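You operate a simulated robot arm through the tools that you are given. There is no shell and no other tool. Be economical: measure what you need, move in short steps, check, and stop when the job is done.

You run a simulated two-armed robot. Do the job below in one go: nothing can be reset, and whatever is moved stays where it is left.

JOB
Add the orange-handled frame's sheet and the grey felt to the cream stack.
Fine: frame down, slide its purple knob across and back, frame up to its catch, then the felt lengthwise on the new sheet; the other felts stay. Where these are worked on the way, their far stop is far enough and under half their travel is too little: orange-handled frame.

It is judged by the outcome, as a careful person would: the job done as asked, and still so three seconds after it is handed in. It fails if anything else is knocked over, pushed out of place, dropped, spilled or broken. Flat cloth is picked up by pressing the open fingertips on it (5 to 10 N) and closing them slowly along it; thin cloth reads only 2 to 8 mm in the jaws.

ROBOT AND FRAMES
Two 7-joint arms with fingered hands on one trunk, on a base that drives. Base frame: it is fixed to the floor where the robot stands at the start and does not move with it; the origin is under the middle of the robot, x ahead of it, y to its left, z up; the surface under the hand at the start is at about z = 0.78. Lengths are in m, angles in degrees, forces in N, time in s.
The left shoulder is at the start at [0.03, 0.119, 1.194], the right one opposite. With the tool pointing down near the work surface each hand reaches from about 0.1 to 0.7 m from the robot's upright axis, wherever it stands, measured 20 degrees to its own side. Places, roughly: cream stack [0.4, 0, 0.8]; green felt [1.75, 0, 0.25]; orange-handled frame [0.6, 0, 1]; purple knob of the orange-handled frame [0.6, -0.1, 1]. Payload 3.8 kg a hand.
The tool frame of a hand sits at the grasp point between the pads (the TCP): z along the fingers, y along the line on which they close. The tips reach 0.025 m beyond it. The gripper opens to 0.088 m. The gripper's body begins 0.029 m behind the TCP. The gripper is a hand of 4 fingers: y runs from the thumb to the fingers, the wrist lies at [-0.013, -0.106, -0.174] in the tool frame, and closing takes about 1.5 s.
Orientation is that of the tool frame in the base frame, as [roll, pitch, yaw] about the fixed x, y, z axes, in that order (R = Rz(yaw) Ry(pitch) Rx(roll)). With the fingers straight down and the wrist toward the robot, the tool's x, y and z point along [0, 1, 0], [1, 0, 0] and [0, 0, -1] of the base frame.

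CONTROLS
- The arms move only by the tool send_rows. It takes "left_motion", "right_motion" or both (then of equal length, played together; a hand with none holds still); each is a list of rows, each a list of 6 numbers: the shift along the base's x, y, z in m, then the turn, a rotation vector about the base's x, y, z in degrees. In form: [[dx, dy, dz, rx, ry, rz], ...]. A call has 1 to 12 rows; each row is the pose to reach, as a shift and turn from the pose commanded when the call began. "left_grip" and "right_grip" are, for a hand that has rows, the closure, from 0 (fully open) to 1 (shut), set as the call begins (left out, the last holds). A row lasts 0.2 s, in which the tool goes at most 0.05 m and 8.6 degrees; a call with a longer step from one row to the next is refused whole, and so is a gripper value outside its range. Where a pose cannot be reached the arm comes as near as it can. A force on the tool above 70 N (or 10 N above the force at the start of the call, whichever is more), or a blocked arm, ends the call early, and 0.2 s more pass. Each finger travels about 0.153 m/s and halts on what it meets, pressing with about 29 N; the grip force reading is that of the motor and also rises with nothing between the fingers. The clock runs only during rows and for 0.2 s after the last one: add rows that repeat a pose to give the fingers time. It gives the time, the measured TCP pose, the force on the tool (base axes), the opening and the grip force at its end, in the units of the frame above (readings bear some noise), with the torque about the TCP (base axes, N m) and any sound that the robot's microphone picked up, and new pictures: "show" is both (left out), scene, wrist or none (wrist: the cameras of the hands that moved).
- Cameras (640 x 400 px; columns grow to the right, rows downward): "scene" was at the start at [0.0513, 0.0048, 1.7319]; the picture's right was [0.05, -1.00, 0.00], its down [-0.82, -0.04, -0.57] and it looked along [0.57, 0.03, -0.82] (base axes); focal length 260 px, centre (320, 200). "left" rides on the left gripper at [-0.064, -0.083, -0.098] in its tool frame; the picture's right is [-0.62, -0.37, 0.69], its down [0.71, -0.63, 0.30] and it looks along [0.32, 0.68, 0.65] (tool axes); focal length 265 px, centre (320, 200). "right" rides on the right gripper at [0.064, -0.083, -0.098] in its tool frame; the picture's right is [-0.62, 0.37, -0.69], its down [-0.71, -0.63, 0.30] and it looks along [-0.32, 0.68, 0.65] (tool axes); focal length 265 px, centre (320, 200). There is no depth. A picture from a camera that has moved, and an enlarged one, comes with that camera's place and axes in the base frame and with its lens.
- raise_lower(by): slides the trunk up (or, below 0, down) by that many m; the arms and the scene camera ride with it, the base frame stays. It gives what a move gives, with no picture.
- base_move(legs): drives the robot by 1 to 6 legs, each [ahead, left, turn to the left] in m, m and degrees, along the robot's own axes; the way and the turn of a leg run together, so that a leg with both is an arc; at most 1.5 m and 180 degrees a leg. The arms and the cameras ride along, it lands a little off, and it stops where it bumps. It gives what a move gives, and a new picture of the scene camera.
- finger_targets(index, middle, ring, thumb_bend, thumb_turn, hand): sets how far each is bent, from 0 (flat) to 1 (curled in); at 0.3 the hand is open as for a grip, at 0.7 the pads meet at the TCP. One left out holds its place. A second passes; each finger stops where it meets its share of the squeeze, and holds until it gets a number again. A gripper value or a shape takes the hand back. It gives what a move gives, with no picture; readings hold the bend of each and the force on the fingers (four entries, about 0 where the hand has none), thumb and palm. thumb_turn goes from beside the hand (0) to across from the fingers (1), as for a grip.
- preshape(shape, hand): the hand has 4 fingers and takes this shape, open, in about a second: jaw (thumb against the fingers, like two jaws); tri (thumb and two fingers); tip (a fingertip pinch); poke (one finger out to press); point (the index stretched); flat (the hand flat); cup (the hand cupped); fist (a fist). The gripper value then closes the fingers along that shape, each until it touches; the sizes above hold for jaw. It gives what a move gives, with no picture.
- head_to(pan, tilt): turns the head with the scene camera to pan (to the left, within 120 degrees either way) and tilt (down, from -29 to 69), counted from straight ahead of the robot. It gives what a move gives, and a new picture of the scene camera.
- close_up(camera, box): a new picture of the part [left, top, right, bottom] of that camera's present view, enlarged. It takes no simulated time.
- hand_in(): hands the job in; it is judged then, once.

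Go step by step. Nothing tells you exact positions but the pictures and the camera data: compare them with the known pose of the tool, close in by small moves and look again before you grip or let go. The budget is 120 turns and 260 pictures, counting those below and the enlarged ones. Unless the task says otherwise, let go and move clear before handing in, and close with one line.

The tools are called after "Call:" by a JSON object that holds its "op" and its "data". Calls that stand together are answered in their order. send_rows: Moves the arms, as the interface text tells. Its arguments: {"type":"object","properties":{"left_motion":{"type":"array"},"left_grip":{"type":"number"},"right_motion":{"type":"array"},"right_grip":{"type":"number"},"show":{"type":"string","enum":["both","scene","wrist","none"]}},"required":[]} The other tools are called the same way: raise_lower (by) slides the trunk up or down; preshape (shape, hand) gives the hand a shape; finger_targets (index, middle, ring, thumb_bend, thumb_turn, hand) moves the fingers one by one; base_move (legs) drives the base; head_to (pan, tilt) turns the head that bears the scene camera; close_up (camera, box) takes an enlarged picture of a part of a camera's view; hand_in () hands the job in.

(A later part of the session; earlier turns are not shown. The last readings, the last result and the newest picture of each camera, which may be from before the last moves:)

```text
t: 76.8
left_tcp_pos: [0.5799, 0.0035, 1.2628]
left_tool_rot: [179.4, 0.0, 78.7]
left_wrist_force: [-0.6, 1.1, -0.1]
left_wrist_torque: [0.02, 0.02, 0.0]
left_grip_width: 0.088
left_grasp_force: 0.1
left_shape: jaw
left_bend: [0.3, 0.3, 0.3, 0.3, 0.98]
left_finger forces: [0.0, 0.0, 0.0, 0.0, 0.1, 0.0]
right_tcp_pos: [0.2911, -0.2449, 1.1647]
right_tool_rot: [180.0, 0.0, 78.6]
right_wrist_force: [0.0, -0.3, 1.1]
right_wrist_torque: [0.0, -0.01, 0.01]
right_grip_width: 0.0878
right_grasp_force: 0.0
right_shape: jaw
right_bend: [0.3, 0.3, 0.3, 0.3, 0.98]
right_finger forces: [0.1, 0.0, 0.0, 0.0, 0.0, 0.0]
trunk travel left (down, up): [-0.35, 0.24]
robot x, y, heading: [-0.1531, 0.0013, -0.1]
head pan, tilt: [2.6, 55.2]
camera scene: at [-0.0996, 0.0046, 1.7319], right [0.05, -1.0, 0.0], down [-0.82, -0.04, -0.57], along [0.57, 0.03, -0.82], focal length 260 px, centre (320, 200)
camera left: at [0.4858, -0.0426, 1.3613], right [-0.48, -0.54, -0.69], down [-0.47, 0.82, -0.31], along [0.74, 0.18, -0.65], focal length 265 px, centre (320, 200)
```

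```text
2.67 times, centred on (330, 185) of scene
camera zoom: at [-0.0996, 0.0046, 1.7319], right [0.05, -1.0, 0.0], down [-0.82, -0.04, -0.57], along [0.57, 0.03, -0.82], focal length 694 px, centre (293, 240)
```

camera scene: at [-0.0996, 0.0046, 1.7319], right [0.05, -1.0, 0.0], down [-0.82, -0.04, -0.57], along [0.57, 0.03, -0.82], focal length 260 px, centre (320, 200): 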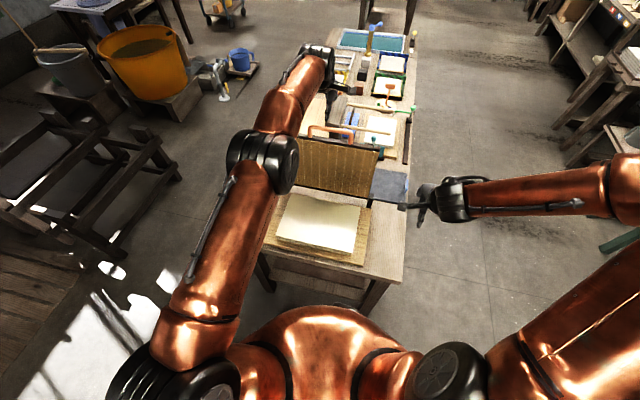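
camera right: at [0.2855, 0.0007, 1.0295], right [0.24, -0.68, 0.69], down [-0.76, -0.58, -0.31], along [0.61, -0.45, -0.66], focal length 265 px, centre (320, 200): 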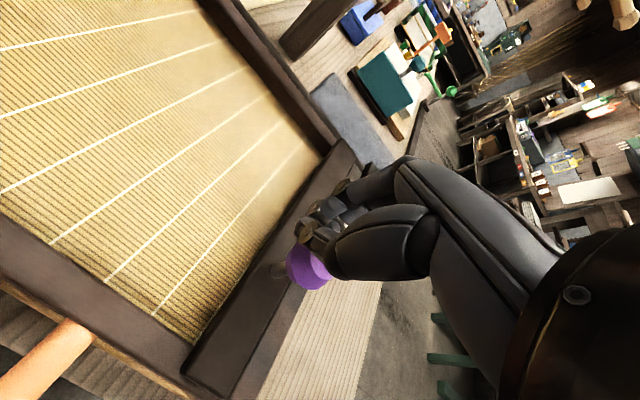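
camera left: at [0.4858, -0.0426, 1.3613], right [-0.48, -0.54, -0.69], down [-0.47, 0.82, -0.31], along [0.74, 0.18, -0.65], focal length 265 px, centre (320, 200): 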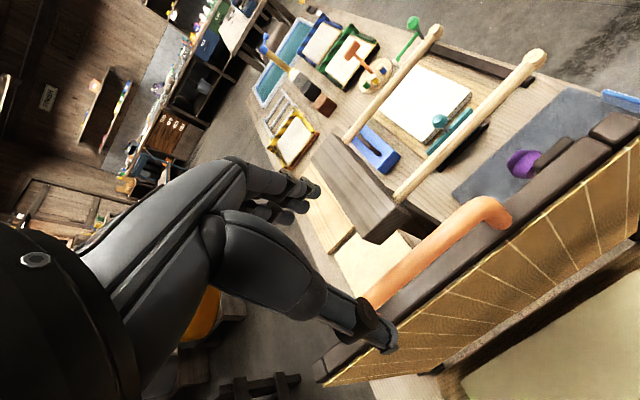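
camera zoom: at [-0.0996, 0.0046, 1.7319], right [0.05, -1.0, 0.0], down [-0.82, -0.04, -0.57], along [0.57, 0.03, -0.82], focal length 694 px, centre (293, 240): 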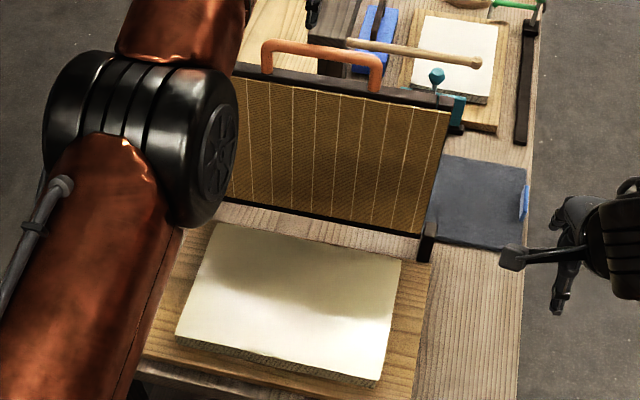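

The frame is up and the new sheet lies on the stack. The grey felt has a blue tab at its right short edge, near [0.663, -0.36, 0.785]. I'll retract the left hand and reposition the base for the right arm to reach it.

Call:
{"op": "send_rows", "data": {"left_motion": [[-0.04, 0, 0.01, 0, 0, 0], [-0.08, 0.01, 0.01, 0, 0, 0], [-0.115, 0.04, 0.01, 0, 0, 0], [-0.15, 0.07, 0.01, 0, 0, 0], [-0.18, 0.105, 0.01, 0, 0, 0], [-0.21, 0.14, 0.01, 0, 0, 0], [-0.24, 0.175, 0.01, 0, 0, 0], [-0.27, 0.21, 0.01, 0, 0, 0], [-0.3, 0.245, 0.01, 0, 0, 0], [-0.3, 0.245, 0.01, 0, 0, 0]], "show": "none"}}

Call:
{"op": "base_move", "data": {"legs": [[0, -0.22, 0], [0.12, 0, 0]]}}

Call:
{"op": "close_up", "data": {"camera": "scene", "box": [220, 100, 400, 260]}}

```text
t: 79.0
left_tcp_pos: [0.2811, 0.2471, 1.2714]
left_tool_rot: [179.4, 0.2, 78.6]
left_wrist_force: [-0.6, 1.2, 0.9]
left_wrist_torque: [0.01, -0.01, -0.04]
left_grip_width: 0.0879
left_grasp_force: 0.1
left_shape: jaw
left_bend: [0.3, 0.3, 0.3, 0.3, 0.98]
left_finger forces: [0.0, 0.0, 0.1, 0.0, 0.1, 0.1]
right_tcp_pos: [0.2924, -0.2457, 1.1647]
right_tool_rot: [-179.9, 0.0, 78.5]
right_wrist_force: [0.9, -0.3, 0.7]
right_wrist_torque: [0.01, -0.01, -0.01]
right_grip_width: 0.0876
right_grasp_force: 0.1
right_shape: jaw
right_bend: [0.3, 0.3, 0.3, 0.3, 0.98]
right_finger forces: [0.1, 0.0, 0.1, 0.0, 0.0, 0.1]
trunk travel left (down, up): [-0.35, 0.24]
robot x, y, heading: [-0.147, -0.0009, 0.0]
head pan, tilt: [2.6, 55.2]
```

```text
t: 81.5
left_tcp_pos: [0.3997, 0.028, 1.2721]
left_tool_rot: [179.3, 0.2, 78.4]
left_wrist_force: [-0.8, -0.4, 0.1]
left_wrist_torque: [0.0, 0.04, -0.04]
left_grip_width: 0.0878
left_grasp_force: 0.1
left_shape: jaw
left_bend: [0.3, 0.3, 0.3, 0.3, 0.98]
left_finger forces: [0.0, 0.1, 0.0, 0.1, 0.0, 0.0]
right_tcp_pos: [0.41, -0.4656, 1.1658]
right_tool_rot: [-179.9, 0.2, 78.4]
right_wrist_force: [-0.2, -0.1, 1.1]
right_wrist_torque: [-0.01, 0.0, -0.01]
right_grip_width: 0.088
right_grasp_force: 0.0
right_shape: jaw
right_bend: [0.3, 0.3, 0.3, 0.3, 0.98]
right_finger forces: [0.0, 0.0, 0.0, 0.1, 0.0, 0.1]
trunk travel left (down, up): [-0.35, 0.24]
robot x, y, heading: [-0.0286, -0.2219, -0.4]
head pan, tilt: [2.6, 55.2]
camera scene: at [0.021, -0.215, 1.7318], right [0.04, -1.0, 0.0], down [-0.82, -0.04, -0.57], along [0.57, 0.02, -0.82], focal length 260 px, centre (320, 200)
```

scene: 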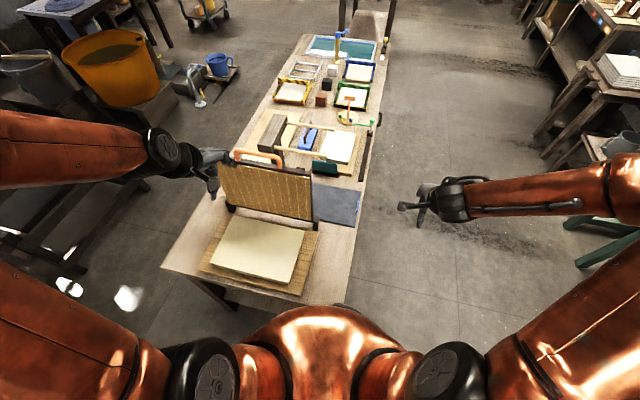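

```text
2.50 times, centred on (310, 180) of scene
camera zoom: at [0.021, -0.215, 1.7318], right [0.04, -1.0, 0.0], down [-0.82, -0.04, -0.57], along [0.57, 0.02, -0.82], focal length 650 px, centre (345, 250)
```

zoom: 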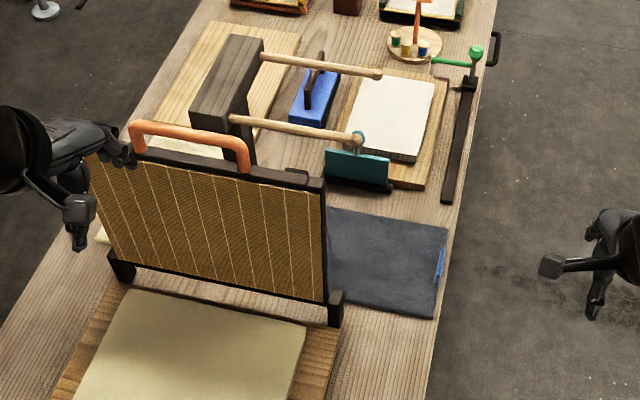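

Call:
{"op": "send_rows", "data": {"right_motion": [[0.02, -0.01, -0.01, 0, 0, 7.5], [0.04, -0.02, -0.02, 0, 0, 15], [0.06, -0.03, -0.03, 0, 0, 22.5], [0.08, -0.03, -0.05, 0, 0, 30], [0.1, -0.02, -0.07, 0, 0, 37.5], [0.12, -0.01, -0.09, 0, 0, 45], [0.14, 0.0, -0.11, 0, 0, 52.5], [0.16, 0.02, -0.13, 0, 0, 60], [0.18, 0.04, -0.15, 0, 0, 67.5], [0.2, 0.06, -0.16, 0, 0, 75], [0.22, 0.08, -0.17, 0, 0, 82.5], [0.235, 0.1, -0.18, 0, 0, 90]]}}

```text
t: 84.1
left_tcp_pos: [0.3997, 0.0281, 1.2729]
left_tool_rot: [179.3, 0.2, 78.5]
left_wrist_force: [0.0, 0.4, -0.1]
left_wrist_torque: [-0.03, -0.03, 0.04]
left_grip_width: 0.088
left_grasp_force: 0.0
left_shape: jaw
left_bend: [0.3, 0.3, 0.3, 0.3, 0.98]
left_finger forces: [0.0, 0.1, 0.0, 0.0, 0.0, 0.0]
right_tcp_pos: [0.5772, -0.3499, 0.9963]
right_tool_rot: [-179.9, 0.0, 168.5]
right_wrist_force: [-0.5, 0.5, 0.0]
right_wrist_torque: [0.01, -0.02, 0.0]
right_grip_width: 0.0877
right_grasp_force: 0.0
right_shape: jaw
right_bend: [0.3, 0.3, 0.3, 0.3, 0.98]
right_finger forces: [0.0, 0.0, 0.0, 0.1, 0.1, 0.0]
right hand out of reach, approached as far as the arm can: row 11, 12
trunk travel left (down, up): [-0.35, 0.24]
robot x, y, heading: [-0.0313, -0.2264, 0.1]
head pan, tilt: [2.6, 55.2]
camera scene: at [0.0191, -0.2135, 1.732], right [0.04, -1.0, 0.0], down [-0.82, -0.04, -0.57], along [0.57, 0.02, -0.82], focal length 260 px, centre (320, 200)
camera right: at [0.4992, -0.4202, 1.0955], right [0.68, 0.24, 0.69], down [0.57, -0.76, -0.3], along [0.45, 0.6, -0.65], focal length 265 px, centre (320, 200)
```

scene: 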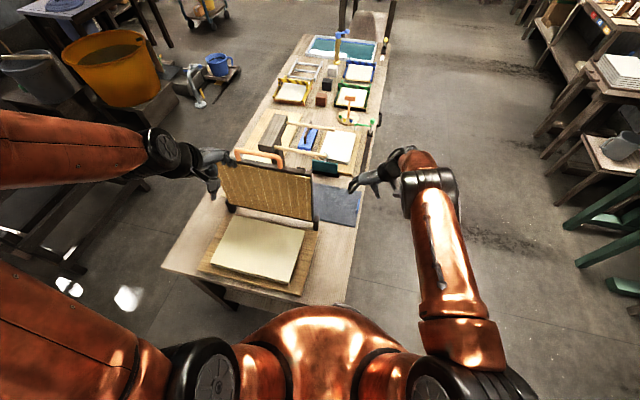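
right: 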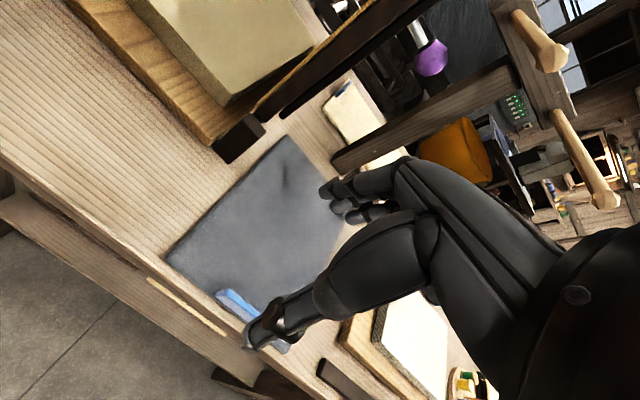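

The tab is out of reach from here. I'll drive to the right and forward beside the table, then come back with the felt.

Call:
{"op": "base_move", "data": {"legs": [[0, -0.42, 0], [0.2, 0, 0]]}}

Call:
{"op": "close_up", "data": {"camera": "right", "box": [0, 0, 640, 400]}}

```text
t: 87.9
left_tcp_pos: [0.601, -0.3944, 1.2733]
left_tool_rot: [179.4, 0.2, 78.4]
left_wrist_force: [0.0, -0.2, -0.2]
left_wrist_torque: [0.01, 0.01, -0.02]
left_grip_width: 0.0883
left_grasp_force: 0.1
left_shape: jaw
left_bend: [0.3, 0.3, 0.3, 0.3, 0.98]
left_finger forces: [0.1, 0.1, 0.0, 0.0, 0.0, 0.1]
right_tcp_pos: [0.7768, -0.7752, 0.9946]
right_tool_rot: [-180.0, 0.0, 168.3]
right_wrist_force: [-0.8, -0.5, -0.8]
right_wrist_torque: [-0.01, 0.0, 0.02]
right_grip_width: 0.0877
right_grasp_force: 0.1
right_shape: jaw
right_bend: [0.3, 0.3, 0.3, 0.3, 0.98]
right_finger forces: [0.0, 0.0, 0.0, 0.0, 0.1, 0.0]
trunk travel left (down, up): [-0.35, 0.24]
robot x, y, heading: [0.1698, -0.6432, -0.3]
head pan, tilt: [2.6, 55.2]
camera scene: at [0.2204, -0.6373, 1.7318], right [0.04, -1.0, 0.0], down [-0.82, -0.03, -0.57], along [0.57, 0.02, -0.82], focal length 260 px, centre (320, 200)
```

scene: 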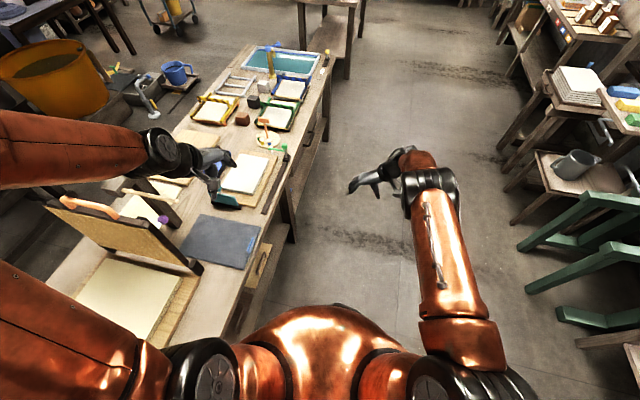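

```text
1.00 times, centred on (320, 200) of right (not enlarged: the box is as wide or as high as the picture)
camera zoom: at [0.6995, -0.8439, 1.0945], right [0.68, 0.23, 0.69], down [0.57, -0.76, -0.3], along [0.46, 0.6, -0.65], focal length 265 px, centre (320, 200)
```

zoom: 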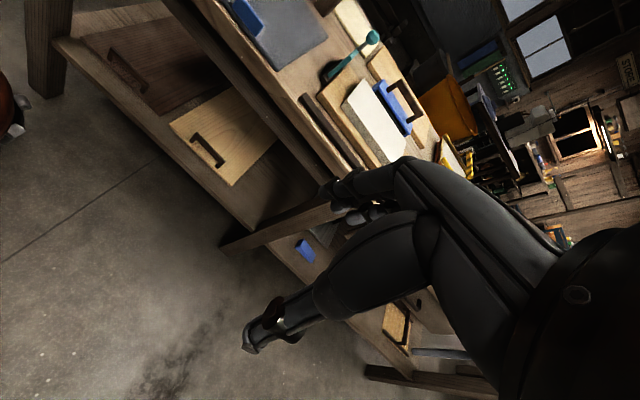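

Call:
{"op": "close_up", "data": {"camera": "scene", "box": [150, 170, 310, 290]}}

Call:
{"op": "send_rows", "data": {"left_motion": [[-0.04, 0, 0, 0, 0, 0], [-0.08, 0, 0, 0, 0, 0], [-0.12, 0, 0, 0, 0, 0], [-0.16, 0, 0, 0, 0, 0], [-0.2, 0.02, 0, 0, 0, 0], [-0.2, 0.06, 0, 0, 0, 0], [-0.2, 0.1, 0, 0, 0, 0], [-0.2, 0.1, 0, 0, 0, 0], [-0.2, 0.1, 0, 0, 0, 0], [-0.2, 0.1, 0, 0, 0, 0]], "right_motion": [[-0.01, 0.04, 0, 0, 0, 0], [-0.02, 0.08, 0, 0, 0, 0], [-0.03, 0.12, 0, 0, 0, 0], [-0.04, 0.16, 0, 0, 0, 0], [-0.05, 0.2, 0, 0, 0, 0], [-0.06, 0.24, 0, 0, 0, 0], [-0.07, 0.28, 0, 0, 0, 0], [-0.08, 0.32, 0, 0, 0, 0], [-0.09, 0.36, 0, 0, 0, 0], [-0.1, 0.39, -0.03, 0, 0, 0]]}}

```text
3.33 times, centred on (230, 230) of scene
camera zoom: at [0.2204, -0.6373, 1.7318], right [0.04, -1.0, 0.0], down [-0.82, -0.03, -0.57], along [0.57, 0.02, -0.82], focal length 867 px, centre (620, 100)
```

zoom: 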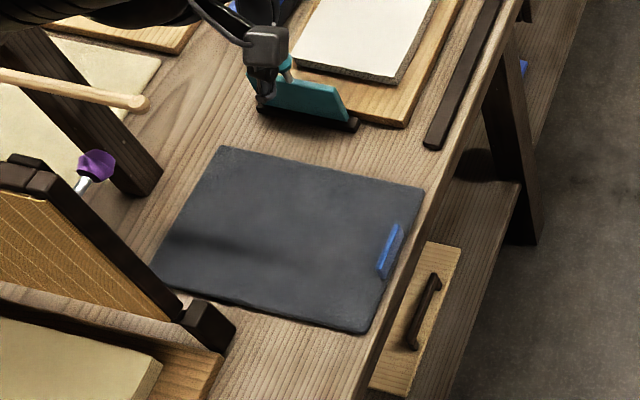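

```text
t: 90.1
left_tcp_pos: [0.3998, -0.2942, 1.2697]
left_tool_rot: [179.4, 0.2, 78.4]
left_wrist_force: [0.5, 0.8, 0.3]
left_wrist_torque: [0.02, 0.0, 0.02]
left_grip_width: 0.0879
left_grasp_force: 0.0
left_shape: jaw
left_bend: [0.3, 0.3, 0.3, 0.3, 0.98]
left_finger forces: [0.0, 0.0, 0.1, 0.0, 0.0, 0.1]
left hand out of reach, approached as far as the arm can: row 3, 4, 5, 6
right_tcp_pos: [0.6755, -0.383, 0.965]
right_tool_rot: [180.0, 0.0, 168.3]
right_wrist_force: [-0.2, -0.1, 0.9]
right_wrist_torque: [-0.02, 0.0, 0.01]
right_grip_width: 0.0877
right_grasp_force: 0.1
right_shape: jaw
right_bend: [0.3, 0.3, 0.3, 0.3, 0.98]
right_finger forces: [0.0, 0.1, 0.1, 0.1, 0.1, 0.0]
trunk travel left (down, up): [-0.35, 0.24]
robot x, y, heading: [0.167, -0.6421, -0.3]
head pan, tilt: [2.6, 55.2]
camera scene: at [0.2192, -0.6364, 1.7318], right [0.04, -1.0, 0.0], down [-0.82, -0.03, -0.57], along [0.57, 0.02, -0.82], focal length 260 px, centre (320, 200)
camera right: at [0.5974, -0.4523, 1.0647], right [0.68, 0.23, 0.69], down [0.57, -0.76, -0.3], along [0.46, 0.6, -0.65], focal length 265 px, centre (320, 200)
camera left: at [0.3045, -0.3401, 1.3691], right [-0.48, -0.54, -0.69], down [-0.47, 0.82, -0.31], along [0.74, 0.18, -0.65], focal length 265 px, centre (320, 200)
```

scene: 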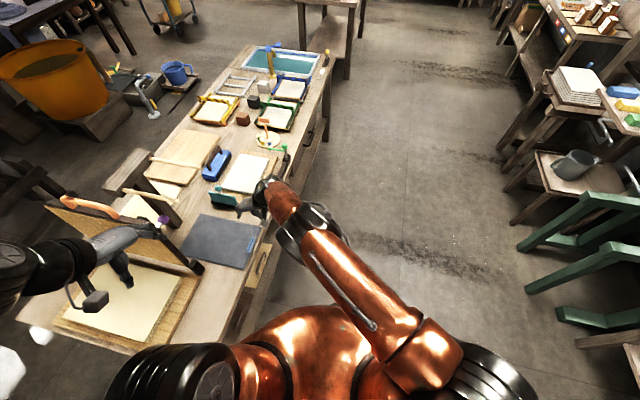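
right: 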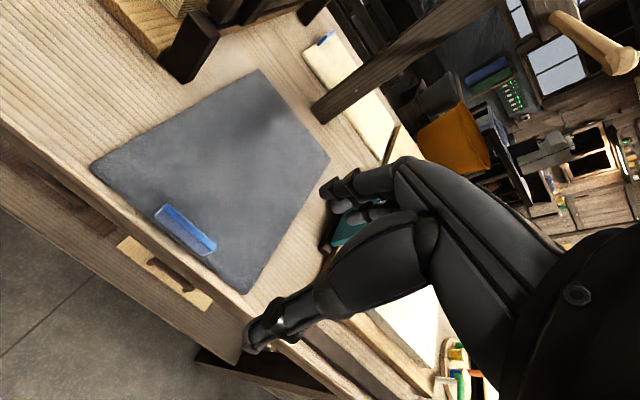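
left: 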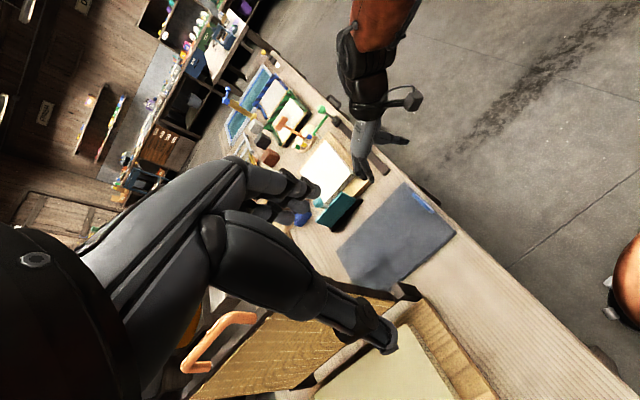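

Now the whole felt is visible, about 0.27 × 0.19 m, with the tab at [0.646, -0.346]. I'll move over the tab end with the jaws half open.

Call:
{"op": "send_rows", "data": {"right_motion": [[-0.01, 0.03, -0.02, 0, 0, 0], [-0.02, 0.055, -0.04, 0, 0, 0], [-0.026, 0.058, -0.07, 0, 0, 0], [-0.026, 0.058, -0.1, 0, 0, 0], [-0.026, 0.058, -0.11, 0, 0, 0], [-0.026, 0.058, -0.11, 0, 0, 0]], "right_grip": 0.35}}

Call:
{"op": "close_up", "data": {"camera": "right", "box": [100, 100, 420, 380]}}

```text
t: 91.5
left_tcp_pos: [0.3988, -0.2955, 1.2704]
left_tool_rot: [179.4, 0.3, 78.4]
left_wrist_force: [-0.4, 0.5, 0.3]
left_wrist_torque: [0.02, -0.01, 0.0]
left_grip_width: 0.088
left_grasp_force: 0.1
left_shape: jaw
left_bend: [0.3, 0.3, 0.3, 0.3, 0.98]
left_finger forces: [0.0, 0.0, 0.1, 0.1, 0.1, 0.0]
right_tcp_pos: [0.6177, -0.3324, 0.8946]
right_tool_rot: [179.9, -0.1, 168.3]
right_wrist_force: [-0.3, 0.1, 0.2]
right_wrist_torque: [0.04, 0.0, 0.01]
right_grip_width: 0.0574
right_grasp_force: 0.1
right_shape: jaw
right_bend: [0.28, 0.39, 0.35, 0.61, 1.0]
right_finger forces: [0.0, 0.1, 0.1, 0.0, 0.0, 0.1]
right hand out of reach, approached as far as the arm can: row 2, 3, 4, 5, 6
trunk travel left (down, up): [-0.35, 0.24]
robot x, y, heading: [0.1682, -0.6399, -0.1]
head pan, tilt: [2.6, 55.2]
camera scene: at [0.2195, -0.6372, 1.7319], right [0.04, -1.0, 0.0], down [-0.82, -0.03, -0.57], along [0.57, 0.02, -0.82], focal length 260 px, centre (320, 200)
camera right: at [0.5391, -0.4011, 0.994], right [0.68, 0.23, 0.69], down [0.57, -0.76, -0.3], along [0.46, 0.6, -0.65], focal length 265 px, centre (320, 200)
```

scene: 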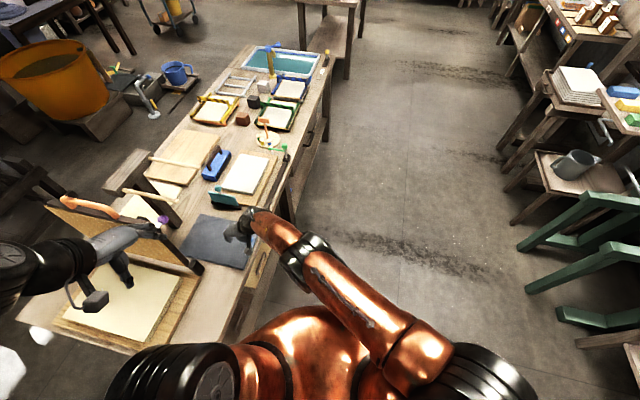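
right: 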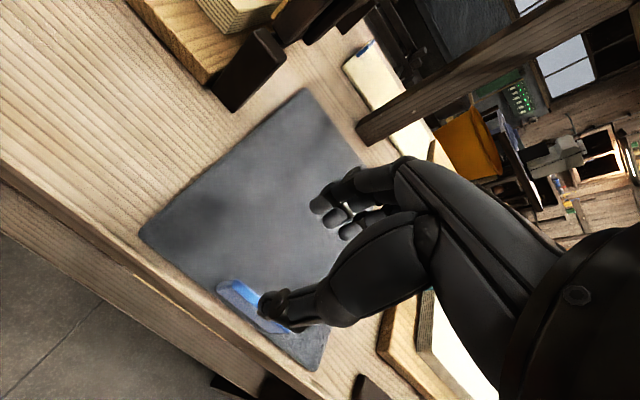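

```text
1.43 times, centred on (260, 240) of right
camera zoom: at [0.5391, -0.4011, 0.994], right [0.68, 0.23, 0.69], down [0.57, -0.76, -0.3], along [0.46, 0.6, -0.65], focal length 379 px, centre (406, 143)
```

zoom: 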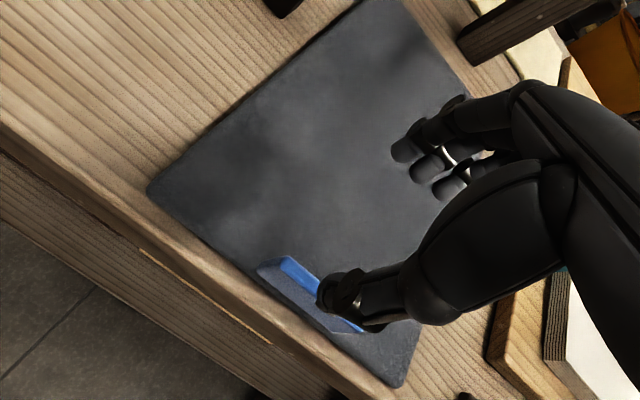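

Reach is still marginal. I'll lift a little, drive 0.13 m farther along the table and try again.

Call:
{"op": "send_rows", "data": {"right_motion": [[-0.03, -0.02, 0.04, 0, 0, 0], [-0.07, -0.04, 0.06, 0, 0, 0], [-0.11, -0.05, 0.06, 0, 0, 0], [-0.11, -0.05, 0.06, 0, 0, 0]], "show": "none"}}

Call:
{"op": "base_move", "data": {"legs": [[0.14, 0, 0]]}}

```text
refused: row 1 steps farther than a row can; nothing moved
```

```text
t: 92.8
left_tcp_pos: [0.5411, -0.2952, 1.2708]
left_tool_rot: [179.4, 0.2, 78.3]
left_wrist_force: [-0.2, -0.5, -0.7]
left_wrist_torque: [-0.01, -0.01, 0.0]
left_grip_width: 0.0879
left_grasp_force: 0.1
left_shape: jaw
left_bend: [0.3, 0.3, 0.3, 0.3, 0.98]
left_finger forces: [0.1, 0.0, 0.0, 0.1, 0.0, 0.0]
right_tcp_pos: [0.7583, -0.3324, 0.8956]
right_tool_rot: [179.9, 0.0, 168.5]
right_wrist_force: [0.4, -0.7, 0.3]
right_wrist_torque: [0.0, 0.02, -0.01]
right_grip_width: 0.0573
right_grasp_force: 0.1
right_shape: jaw
right_bend: [0.28, 0.39, 0.35, 0.61, 1.0]
right_finger forces: [0.1, 0.0, 0.1, 0.1, 0.1, 0.0]
trunk travel left (down, up): [-0.35, 0.24]
robot x, y, heading: [0.3094, -0.6449, -0.3]
head pan, tilt: [2.6, 55.2]
camera scene: at [0.3607, -0.6374, 1.7319], right [0.04, -1.0, 0.0], down [-0.82, -0.03, -0.57], along [0.57, 0.02, -0.82], focal length 260 px, centre (320, 200)
```

scene: 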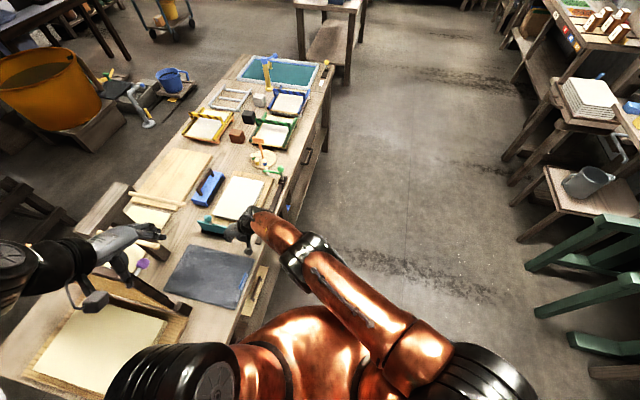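

The lift was refused for a too-long step but the drive went clear. Now I'll bring the right hand over the tab end.

Call:
{"op": "send_rows", "data": {"right_motion": [[-0.035, 0.002, 0, 0, 0, 0], [-0.07, 0.004, 0, 0, 0, 0], [-0.1, 0.006, -0.01, 0, 0, 0], [-0.106, 0.006, -0.03, 0, 0, 0], [-0.106, 0.006, -0.045, 0, 0, 0], [-0.106, 0.006, -0.045, 0, 0, 0]]}}

Call:
{"op": "close_up", "data": {"camera": "right", "box": [100, 100, 420, 380]}}

Call:
{"op": "close_up", "data": {"camera": "scene", "box": [130, 200, 290, 330]}}

```text
t: 94.2
left_tcp_pos: [0.5398, -0.2943, 1.2717]
left_tool_rot: [179.4, 0.2, 78.6]
left_wrist_force: [-0.8, 0.6, -0.7]
left_wrist_torque: [0.03, 0.0, 0.03]
left_grip_width: 0.088
left_grasp_force: 0.1
left_shape: jaw
left_bend: [0.3, 0.3, 0.3, 0.3, 0.98]
left_finger forces: [0.1, 0.0, 0.0, 0.1, 0.0, 0.0]
right_tcp_pos: [0.6532, -0.3257, 0.8494]
right_tool_rot: [-180.0, 0.0, 168.1]
right_wrist_force: [0.1, -0.8, 0.1]
right_wrist_torque: [0.0, -0.03, 0.0]
right_grip_width: 0.0572
right_grasp_force: 0.1
right_shape: jaw
right_bend: [0.28, 0.39, 0.35, 0.61, 1.0]
right_finger forces: [0.1, 0.0, 0.1, 0.0, 0.1, 0.0]
trunk travel left (down, up): [-0.35, 0.24]
robot x, y, heading: [0.3097, -0.6445, -0.2]
head pan, tilt: [2.6, 55.2]
camera scene: at [0.3594, -0.6369, 1.7319], right [0.04, -1.0, 0.0], down [-0.82, -0.03, -0.57], along [0.57, 0.02, -0.82], focal length 260 px, centre (320, 200)
camera right: at [0.5737, -0.3951, 0.9492], right [0.68, 0.23, 0.69], down [0.57, -0.76, -0.3], along [0.46, 0.6, -0.65], focal length 265 px, centre (320, 200)
```

scene: 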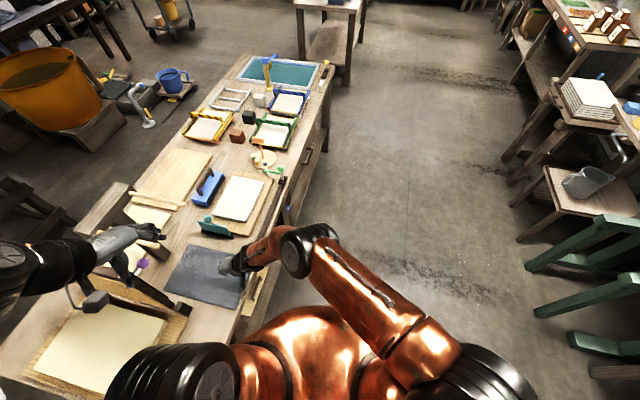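
right: 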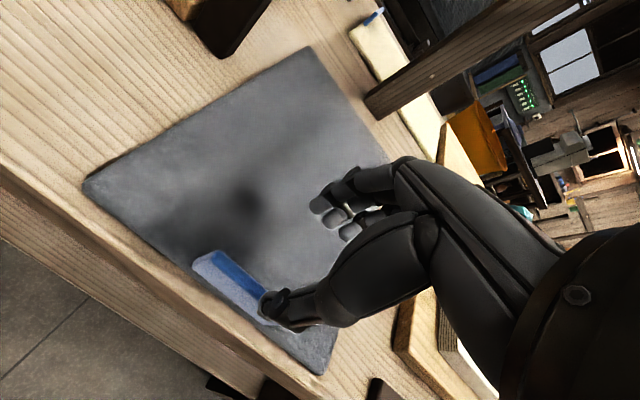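

```text
1.43 times, centred on (260, 240) of right
camera zoom: at [0.5737, -0.3951, 0.9492], right [0.68, 0.23, 0.69], down [0.57, -0.76, -0.3], along [0.46, 0.6, -0.65], focal length 379 px, centre (406, 143)
```

zoom: 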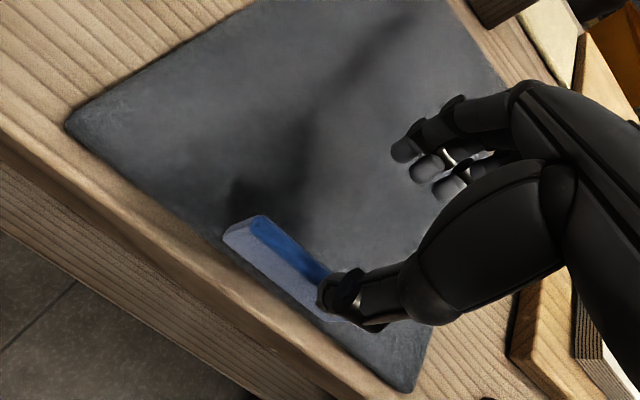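

```text
3.08 times, centred on (210, 265) of scene
camera zoom: at [0.3594, -0.6369, 1.7319], right [0.04, -1.0, 0.0], down [-0.82, -0.03, -0.57], along [0.57, 0.02, -0.82], focal length 801 px, centre (658, 0)
```

zoom: 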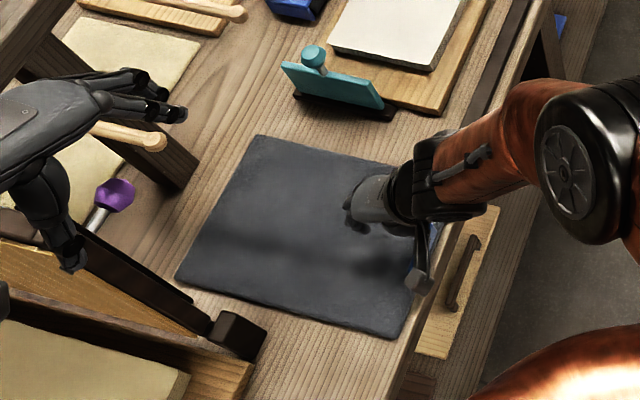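

Call:
{"op": "send_rows", "data": {"right_motion": [[-0.01, -0.004, -0.01, 0, 0, 0], [-0.011, -0.004, -0.02, 0, 0, 0], [-0.011, -0.004, -0.026, 0, 0, 0], [-0.011, -0.004, -0.03, 0, 0, 0], [-0.011, -0.004, -0.034, 0, 0, 0]], "show": "wrist"}}

Call:
{"op": "close_up", "data": {"camera": "right", "box": [180, 140, 420, 360]}}

```text
t: 95.4
left_tcp_pos: [0.5402, -0.2946, 1.271]
left_tool_rot: [179.4, 0.2, 78.4]
left_wrist_force: [0.3, 0.1, -0.6]
left_wrist_torque: [0.01, -0.01, 0.02]
left_grip_width: 0.0879
left_grasp_force: 0.0
left_shape: jaw
left_bend: [0.3, 0.3, 0.3, 0.3, 0.98]
left_finger forces: [0.1, 0.0, 0.1, 0.0, 0.0, 0.0]
right_tcp_pos: [0.6416, -0.3294, 0.8164]
right_tool_rot: [179.9, 0.0, 168.2]
right_wrist_force: [1.3, -0.4, 3.4]
right_wrist_torque: [0.07, -0.09, -0.04]
right_grip_width: 0.0573
right_grasp_force: 0.1
right_shape: jaw
right_bend: [0.28, 0.39, 0.35, 0.61, 1.0]
right_finger forces: [0.0, 3.1, 0.0, 0.1, 0.0, 0.0]
trunk travel left (down, up): [-0.35, 0.24]
robot x, y, heading: [0.3105, -0.6393, 0.1]
head pan, tilt: [2.6, 55.2]
camera right: at [0.5632, -0.3992, 0.9158], right [0.68, 0.23, 0.69], down [0.57, -0.76, -0.31], along [0.46, 0.6, -0.65], focal length 265 px, centre (320, 200)
```

right: 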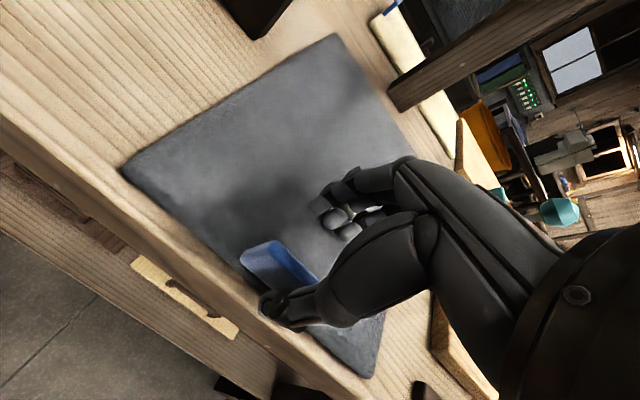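

```text
1.82 times, centred on (300, 250) of right
camera zoom: at [0.5632, -0.3992, 0.9158], right [0.68, 0.23, 0.69], down [0.57, -0.76, -0.31], along [0.46, 0.6, -0.65], focal length 483 px, centre (356, 109)
```

zoom: 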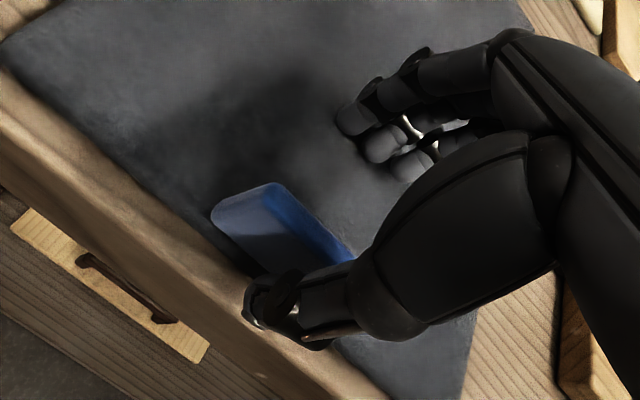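

The blue tab seems to lie between the thumb (outboard) and the fingers, which just touch the felt. I'll close in steps.

Call:
{"op": "send_rows", "data": {"right_motion": [[0, 0, -0.002, 0, 0, 0], [0, 0, -0.002, 0, 0, 0]], "right_grip": 0.55, "show": "none"}}

Call:
{"op": "send_rows", "data": {"right_motion": [[0, 0, 0, 0, 0, 0], [0, 0, 0, 0, 0, 0]], "right_grip": 0.7, "show": "wrist"}}

Call:
{"op": "close_up", "data": {"camera": "right", "box": [180, 140, 420, 360]}}

```text
t: 96.0
left_tcp_pos: [0.541, -0.2961, 1.2713]
left_tool_rot: [179.5, 0.2, 78.4]
left_wrist_force: [-0.2, 0.7, -0.7]
left_wrist_torque: [-0.02, -0.03, 0.02]
left_grip_width: 0.088
left_grasp_force: 0.1
left_shape: jaw
left_bend: [0.3, 0.3, 0.3, 0.3, 0.98]
left_finger forces: [0.0, 0.0, 0.0, 0.1, 0.1, 0.1]
right_tcp_pos: [0.6414, -0.3312, 0.8139]
right_tool_rot: [180.0, 0.0, 168.3]
right_wrist_force: [-0.1, -3.1, 4.5]
right_wrist_torque: [-0.06, 0.04, -0.1]
right_grip_width: 0.0147
right_grasp_force: 29.6
right_shape: jaw
right_bend: [0.7, 0.75, 0.7, 0.75, 1.0]
right_finger forces: [20.3, 0.1, 0.1, 0.1, 22.9, 0.0]
trunk travel left (down, up): [-0.35, 0.24]
robot x, y, heading: [0.3121, -0.6443, -0.2]
head pan, tilt: [2.6, 55.2]
```

```text
t: 96.6
left_tcp_pos: [0.5396, -0.2954, 1.2714]
left_tool_rot: [179.5, 0.1, 78.4]
left_wrist_force: [0.0, -0.3, 0.9]
left_wrist_torque: [-0.01, 0.01, -0.01]
left_grip_width: 0.0878
left_grasp_force: 0.1
left_shape: jaw
left_bend: [0.3, 0.3, 0.3, 0.3, 0.98]
left_finger forces: [0.0, 0.0, 0.1, 0.1, 0.1, 0.1]
right_tcp_pos: [0.6409, -0.3308, 0.8156]
right_tool_rot: [179.9, 0.0, 168.2]
right_wrist_force: [-0.5, -1.5, 4.6]
right_wrist_torque: [0.08, 0.0, -0.02]
right_grip_width: 0.0262
right_grasp_force: 0.2
right_shape: jaw
right_bend: [0.74, 0.54, 0.51, 0.74, 1.0]
right_finger forces: [3.3, 1.0, 0.0, 0.1, 0.0, 0.0]
trunk travel left (down, up): [-0.35, 0.24]
robot x, y, heading: [0.31, -0.6446, -0.1]
head pan, tilt: [2.6, 55.2]
camera right: at [0.5627, -0.3998, 0.9156], right [0.68, 0.23, 0.69], down [0.57, -0.76, -0.31], along [0.46, 0.6, -0.65], focal length 265 px, centre (320, 200)
```

right: 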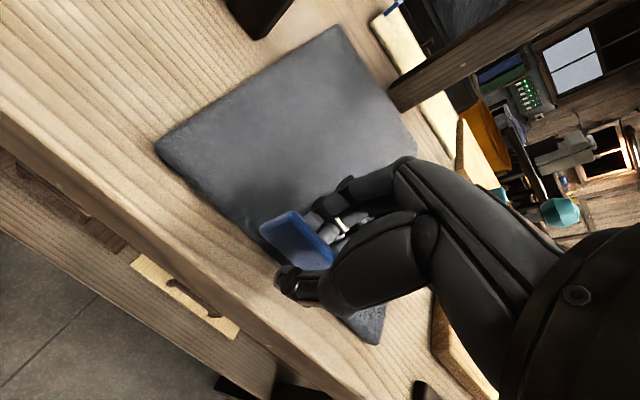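

```text
1.82 times, centred on (300, 250) of right
camera zoom: at [0.5627, -0.3998, 0.9156], right [0.68, 0.23, 0.69], down [0.57, -0.76, -0.31], along [0.46, 0.6, -0.65], focal length 483 px, centre (356, 109)
```

zoom: 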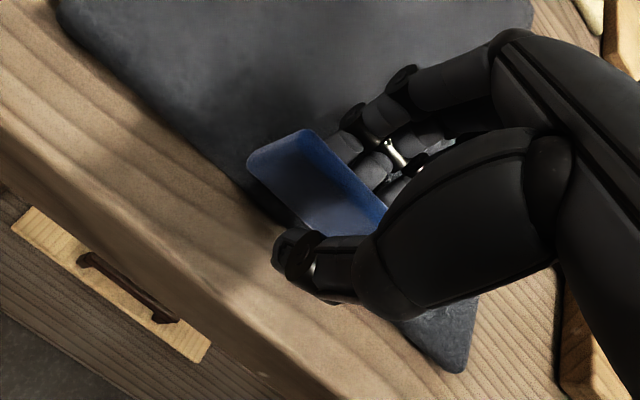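

The tab stands up between the thumb and fingers. I'll close fully.

Call:
{"op": "send_rows", "data": {"right_motion": [[0, 0, 0, 0, 0, 0], [0, 0, 0, 0, 0, 0], [0, 0, 0, 0, 0, 0], [0, 0, 0, 0, 0, 0], [0, 0, 0, 0, 0, 0], [0, 0, 0, 0, 0, 0]], "right_grip": 1, "show": "wrist"}}

Call:
{"op": "close_up", "data": {"camera": "right", "box": [180, 140, 420, 360]}}

```text
t: 98.0
left_tcp_pos: [0.5413, -0.2952, 1.271]
left_tool_rot: [179.4, 0.2, 78.4]
left_wrist_force: [0.2, -0.5, 0.5]
left_wrist_torque: [-0.01, 0.02, 0.0]
left_grip_width: 0.0879
left_grasp_force: 0.0
left_shape: jaw
left_bend: [0.3, 0.3, 0.3, 0.3, 0.98]
left_finger forces: [0.1, 0.1, 0.0, 0.0, 0.0, 0.0]
right_tcp_pos: [0.6412, -0.3302, 0.8153]
right_tool_rot: [179.9, 0.0, 168.3]
right_wrist_force: [-0.6, -0.6, 0.7]
right_wrist_torque: [0.01, 0.01, 0.11]
right_grip_width: 0.0118
right_grasp_force: 29.0
right_shape: jaw
right_bend: [0.74, 0.6, 0.6, 0.75, 1.0]
right_finger forces: [14.9, 5.7, 3.9, 0.0, 23.2, 0.1]
trunk travel left (down, up): [-0.35, 0.24]
robot x, y, heading: [0.3068, -0.6385, -0.2]
head pan, tilt: [2.6, 55.2]
camera right: at [0.5627, -0.3997, 0.9151], right [0.68, 0.23, 0.69], down [0.57, -0.76, -0.3], along [0.46, 0.6, -0.65], focal length 265 px, centre (320, 200)
```

right: 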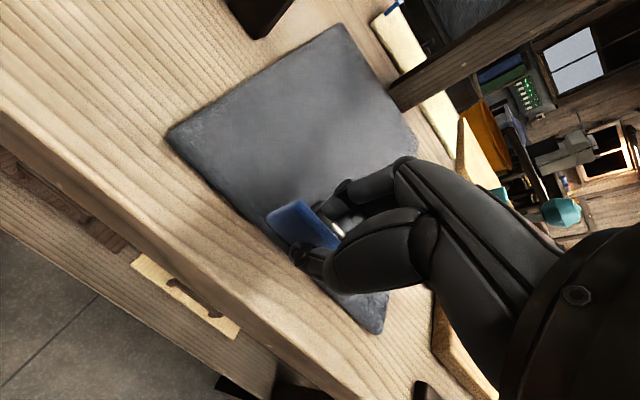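

```text
1.82 times, centred on (300, 250) of right
camera zoom: at [0.5627, -0.3997, 0.9151], right [0.68, 0.23, 0.69], down [0.57, -0.76, -0.3], along [0.46, 0.6, -0.65], focal length 483 px, centre (356, 109)
```

zoom: 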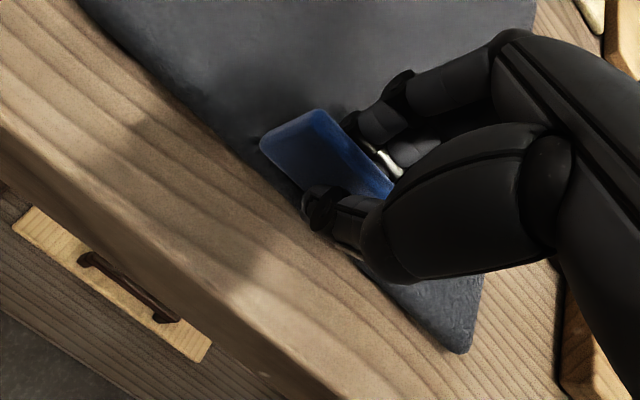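

The tab is gripped (12 mm, all fingers loaded). I'll lift a little to see how the felt behaves.

Call:
{"op": "send_rows", "data": {"right_motion": [[0, 0, 0.01, 0, 0, 0], [0, -0.005, 0.02, 0, 0, 0], [0, -0.01, 0.035, 0, 0, 0], [0, -0.015, 0.05, 0, 0, 0], [0, -0.02, 0.065, 0, 0, 0], [0, -0.02, 0.065, 0, 0, 0]]}}

Call:
{"op": "close_up", "data": {"camera": "scene", "box": [130, 200, 290, 330]}}

```text
t: 99.4
left_tcp_pos: [0.5407, -0.2945, 1.2693]
left_tool_rot: [179.4, 0.2, 78.5]
left_wrist_force: [0.0, -0.1, 0.1]
left_wrist_torque: [-0.02, 0.03, -0.02]
left_grip_width: 0.0879
left_grasp_force: 0.1
left_shape: jaw
left_bend: [0.3, 0.3, 0.3, 0.3, 0.98]
left_finger forces: [0.0, 0.1, 0.0, 0.1, 0.1, 0.1]
right_tcp_pos: [0.6404, -0.3505, 0.8782]
right_tool_rot: [180.0, 0.1, 168.3]
right_wrist_force: [0.4, -0.4, -0.2]
right_wrist_torque: [-0.03, 0.09, 0.05]
right_grip_width: 0.0111
right_grasp_force: 28.9
right_shape: jaw
right_bend: [0.74, 0.6, 0.63, 0.75, 1.0]
right_finger forces: [16.0, 5.1, 3.5, 0.0, 24.8, 0.1]
trunk travel left (down, up): [-0.35, 0.24]
robot x, y, heading: [0.3105, -0.6404, -0.4]
head pan, tilt: [2.6, 55.2]
camera scene: at [0.3601, -0.6373, 1.7319], right [0.04, -1.0, 0.0], down [-0.82, -0.03, -0.57], along [0.57, 0.02, -0.82], focal length 260 px, centre (320, 200)
camera right: at [0.5629, -0.4195, 0.9786], right [0.68, 0.23, 0.69], down [0.57, -0.76, -0.3], along [0.46, 0.6, -0.65], focal length 265 px, centre (320, 200)
```

scene: 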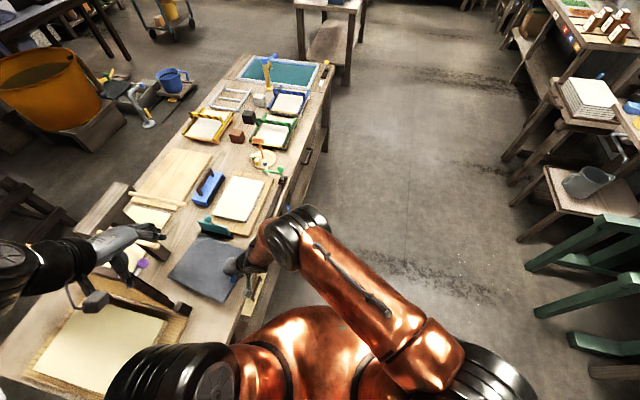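
right: 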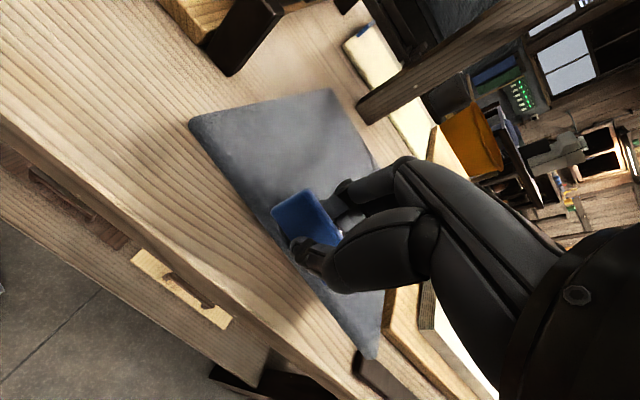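

```text
3.08 times, centred on (210, 265) of scene
camera zoom: at [0.3601, -0.6373, 1.7319], right [0.04, -1.0, 0.0], down [-0.82, -0.03, -0.57], along [0.57, 0.02, -0.82], focal length 801 px, centre (658, 0)
```

zoom: 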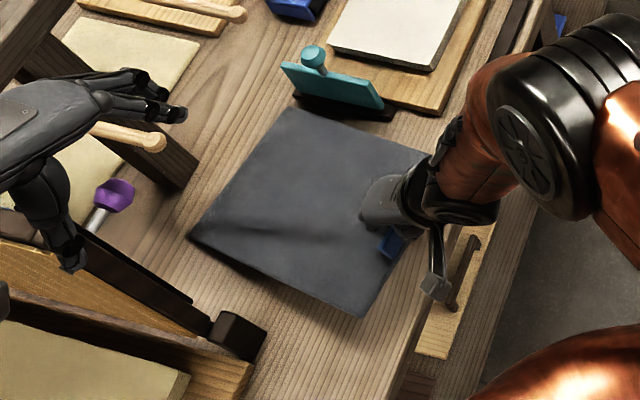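

The felt is held by its tab and bends gently. I'll lift it straight up slowly until it hangs free.

Call:
{"op": "send_rows", "data": {"right_motion": [[-0.002, -0.003, 0.025, 0, 0, 0], [-0.004, -0.006, 0.05, 0, 0, 0], [-0.006, -0.01, 0.075, 0, 0, 0], [-0.008, -0.013, 0.1, 0, 0, 0], [-0.01, -0.016, 0.125, 0, 0, 0], [-0.012, -0.019, 0.15, 0, 0, 0], [-0.014, -0.022, 0.175, 0, 0, 0], [-0.016, -0.025, 0.2, 0, 0, 0], [-0.018, -0.028, 0.225, 0, 0, 0], [-0.02, -0.03, 0.25, 0, 0, 0], [-0.02, -0.03, 0.27, 0, 0, 0], [-0.02, -0.03, 0.27, 0, 0, 0]]}}

Call:
{"op": "close_up", "data": {"camera": "scene", "box": [130, 150, 330, 330]}}

```text
t: 102.0
left_tcp_pos: [0.5409, -0.2951, 1.2716]
left_tool_rot: [179.4, 0.2, 78.4]
left_wrist_force: [0.7, 0.1, -0.1]
left_wrist_torque: [0.02, -0.02, -0.02]
left_grip_width: 0.088
left_grasp_force: 0.1
left_shape: jaw
left_bend: [0.3, 0.3, 0.3, 0.3, 0.98]
left_finger forces: [0.1, 0.0, 0.0, 0.0, 0.1, 0.0]
right_tcp_pos: [0.6208, -0.3802, 1.1486]
right_tool_rot: [-180.0, 0.1, 168.3]
right_wrist_force: [-0.3, -0.5, -0.7]
right_wrist_torque: [-0.1, 0.06, -0.01]
right_grip_width: 0.0109
right_grasp_force: 29.0
right_shape: jaw
right_bend: [0.73, 0.6, 0.65, 0.75, 1.0]
right_finger forces: [17.8, 5.3, 2.6, 0.0, 26.9, 0.0]
trunk travel left (down, up): [-0.35, 0.24]
robot x, y, heading: [0.3094, -0.6445, 0.0]
head pan, tilt: [2.6, 55.2]
camera scene: at [0.3603, -0.6372, 1.7318], right [0.04, -1.0, 0.0], down [-0.82, -0.03, -0.57], along [0.57, 0.02, -0.82], focal length 260 px, centre (320, 200)
camera right: at [0.5426, -0.4492, 1.2481], right [0.68, 0.23, 0.69], down [0.57, -0.76, -0.3], along [0.46, 0.6, -0.65], focal length 265 px, centre (320, 200)
```

scene: 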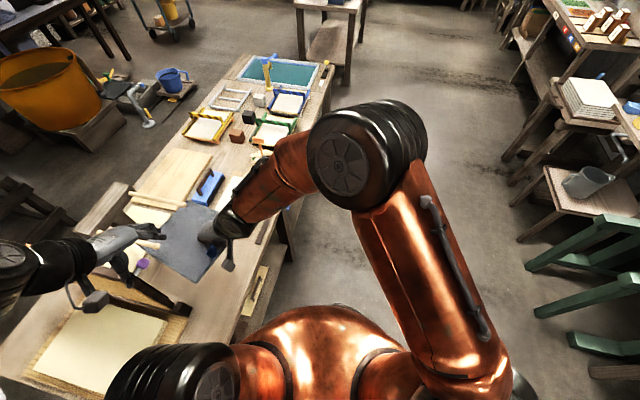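
right: 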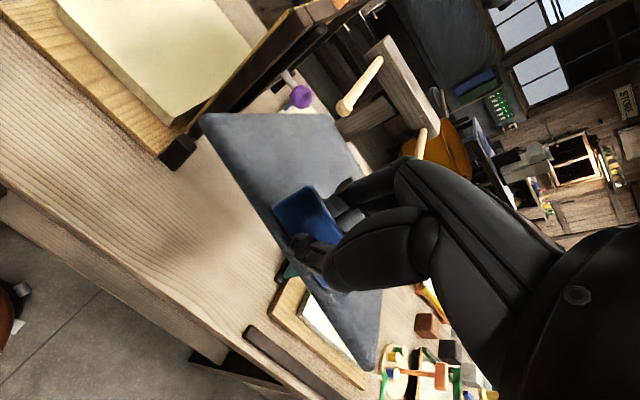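

```text
2.22 times, centred on (230, 240) of scene
camera zoom: at [0.3603, -0.6372, 1.7318], right [0.04, -1.0, 0.0], down [-0.82, -0.03, -0.57], along [0.57, 0.02, -0.82], focal length 578 px, centre (520, 111)
```

zoom: 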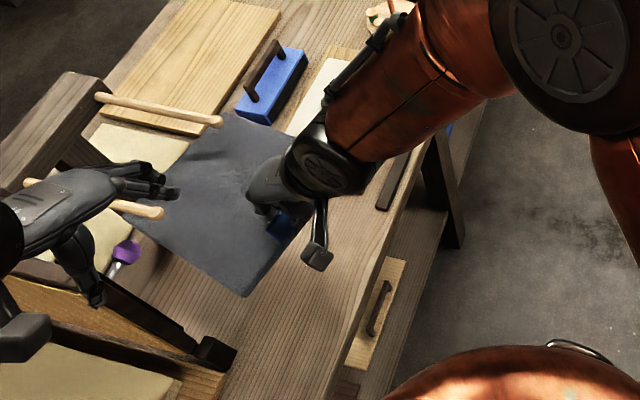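

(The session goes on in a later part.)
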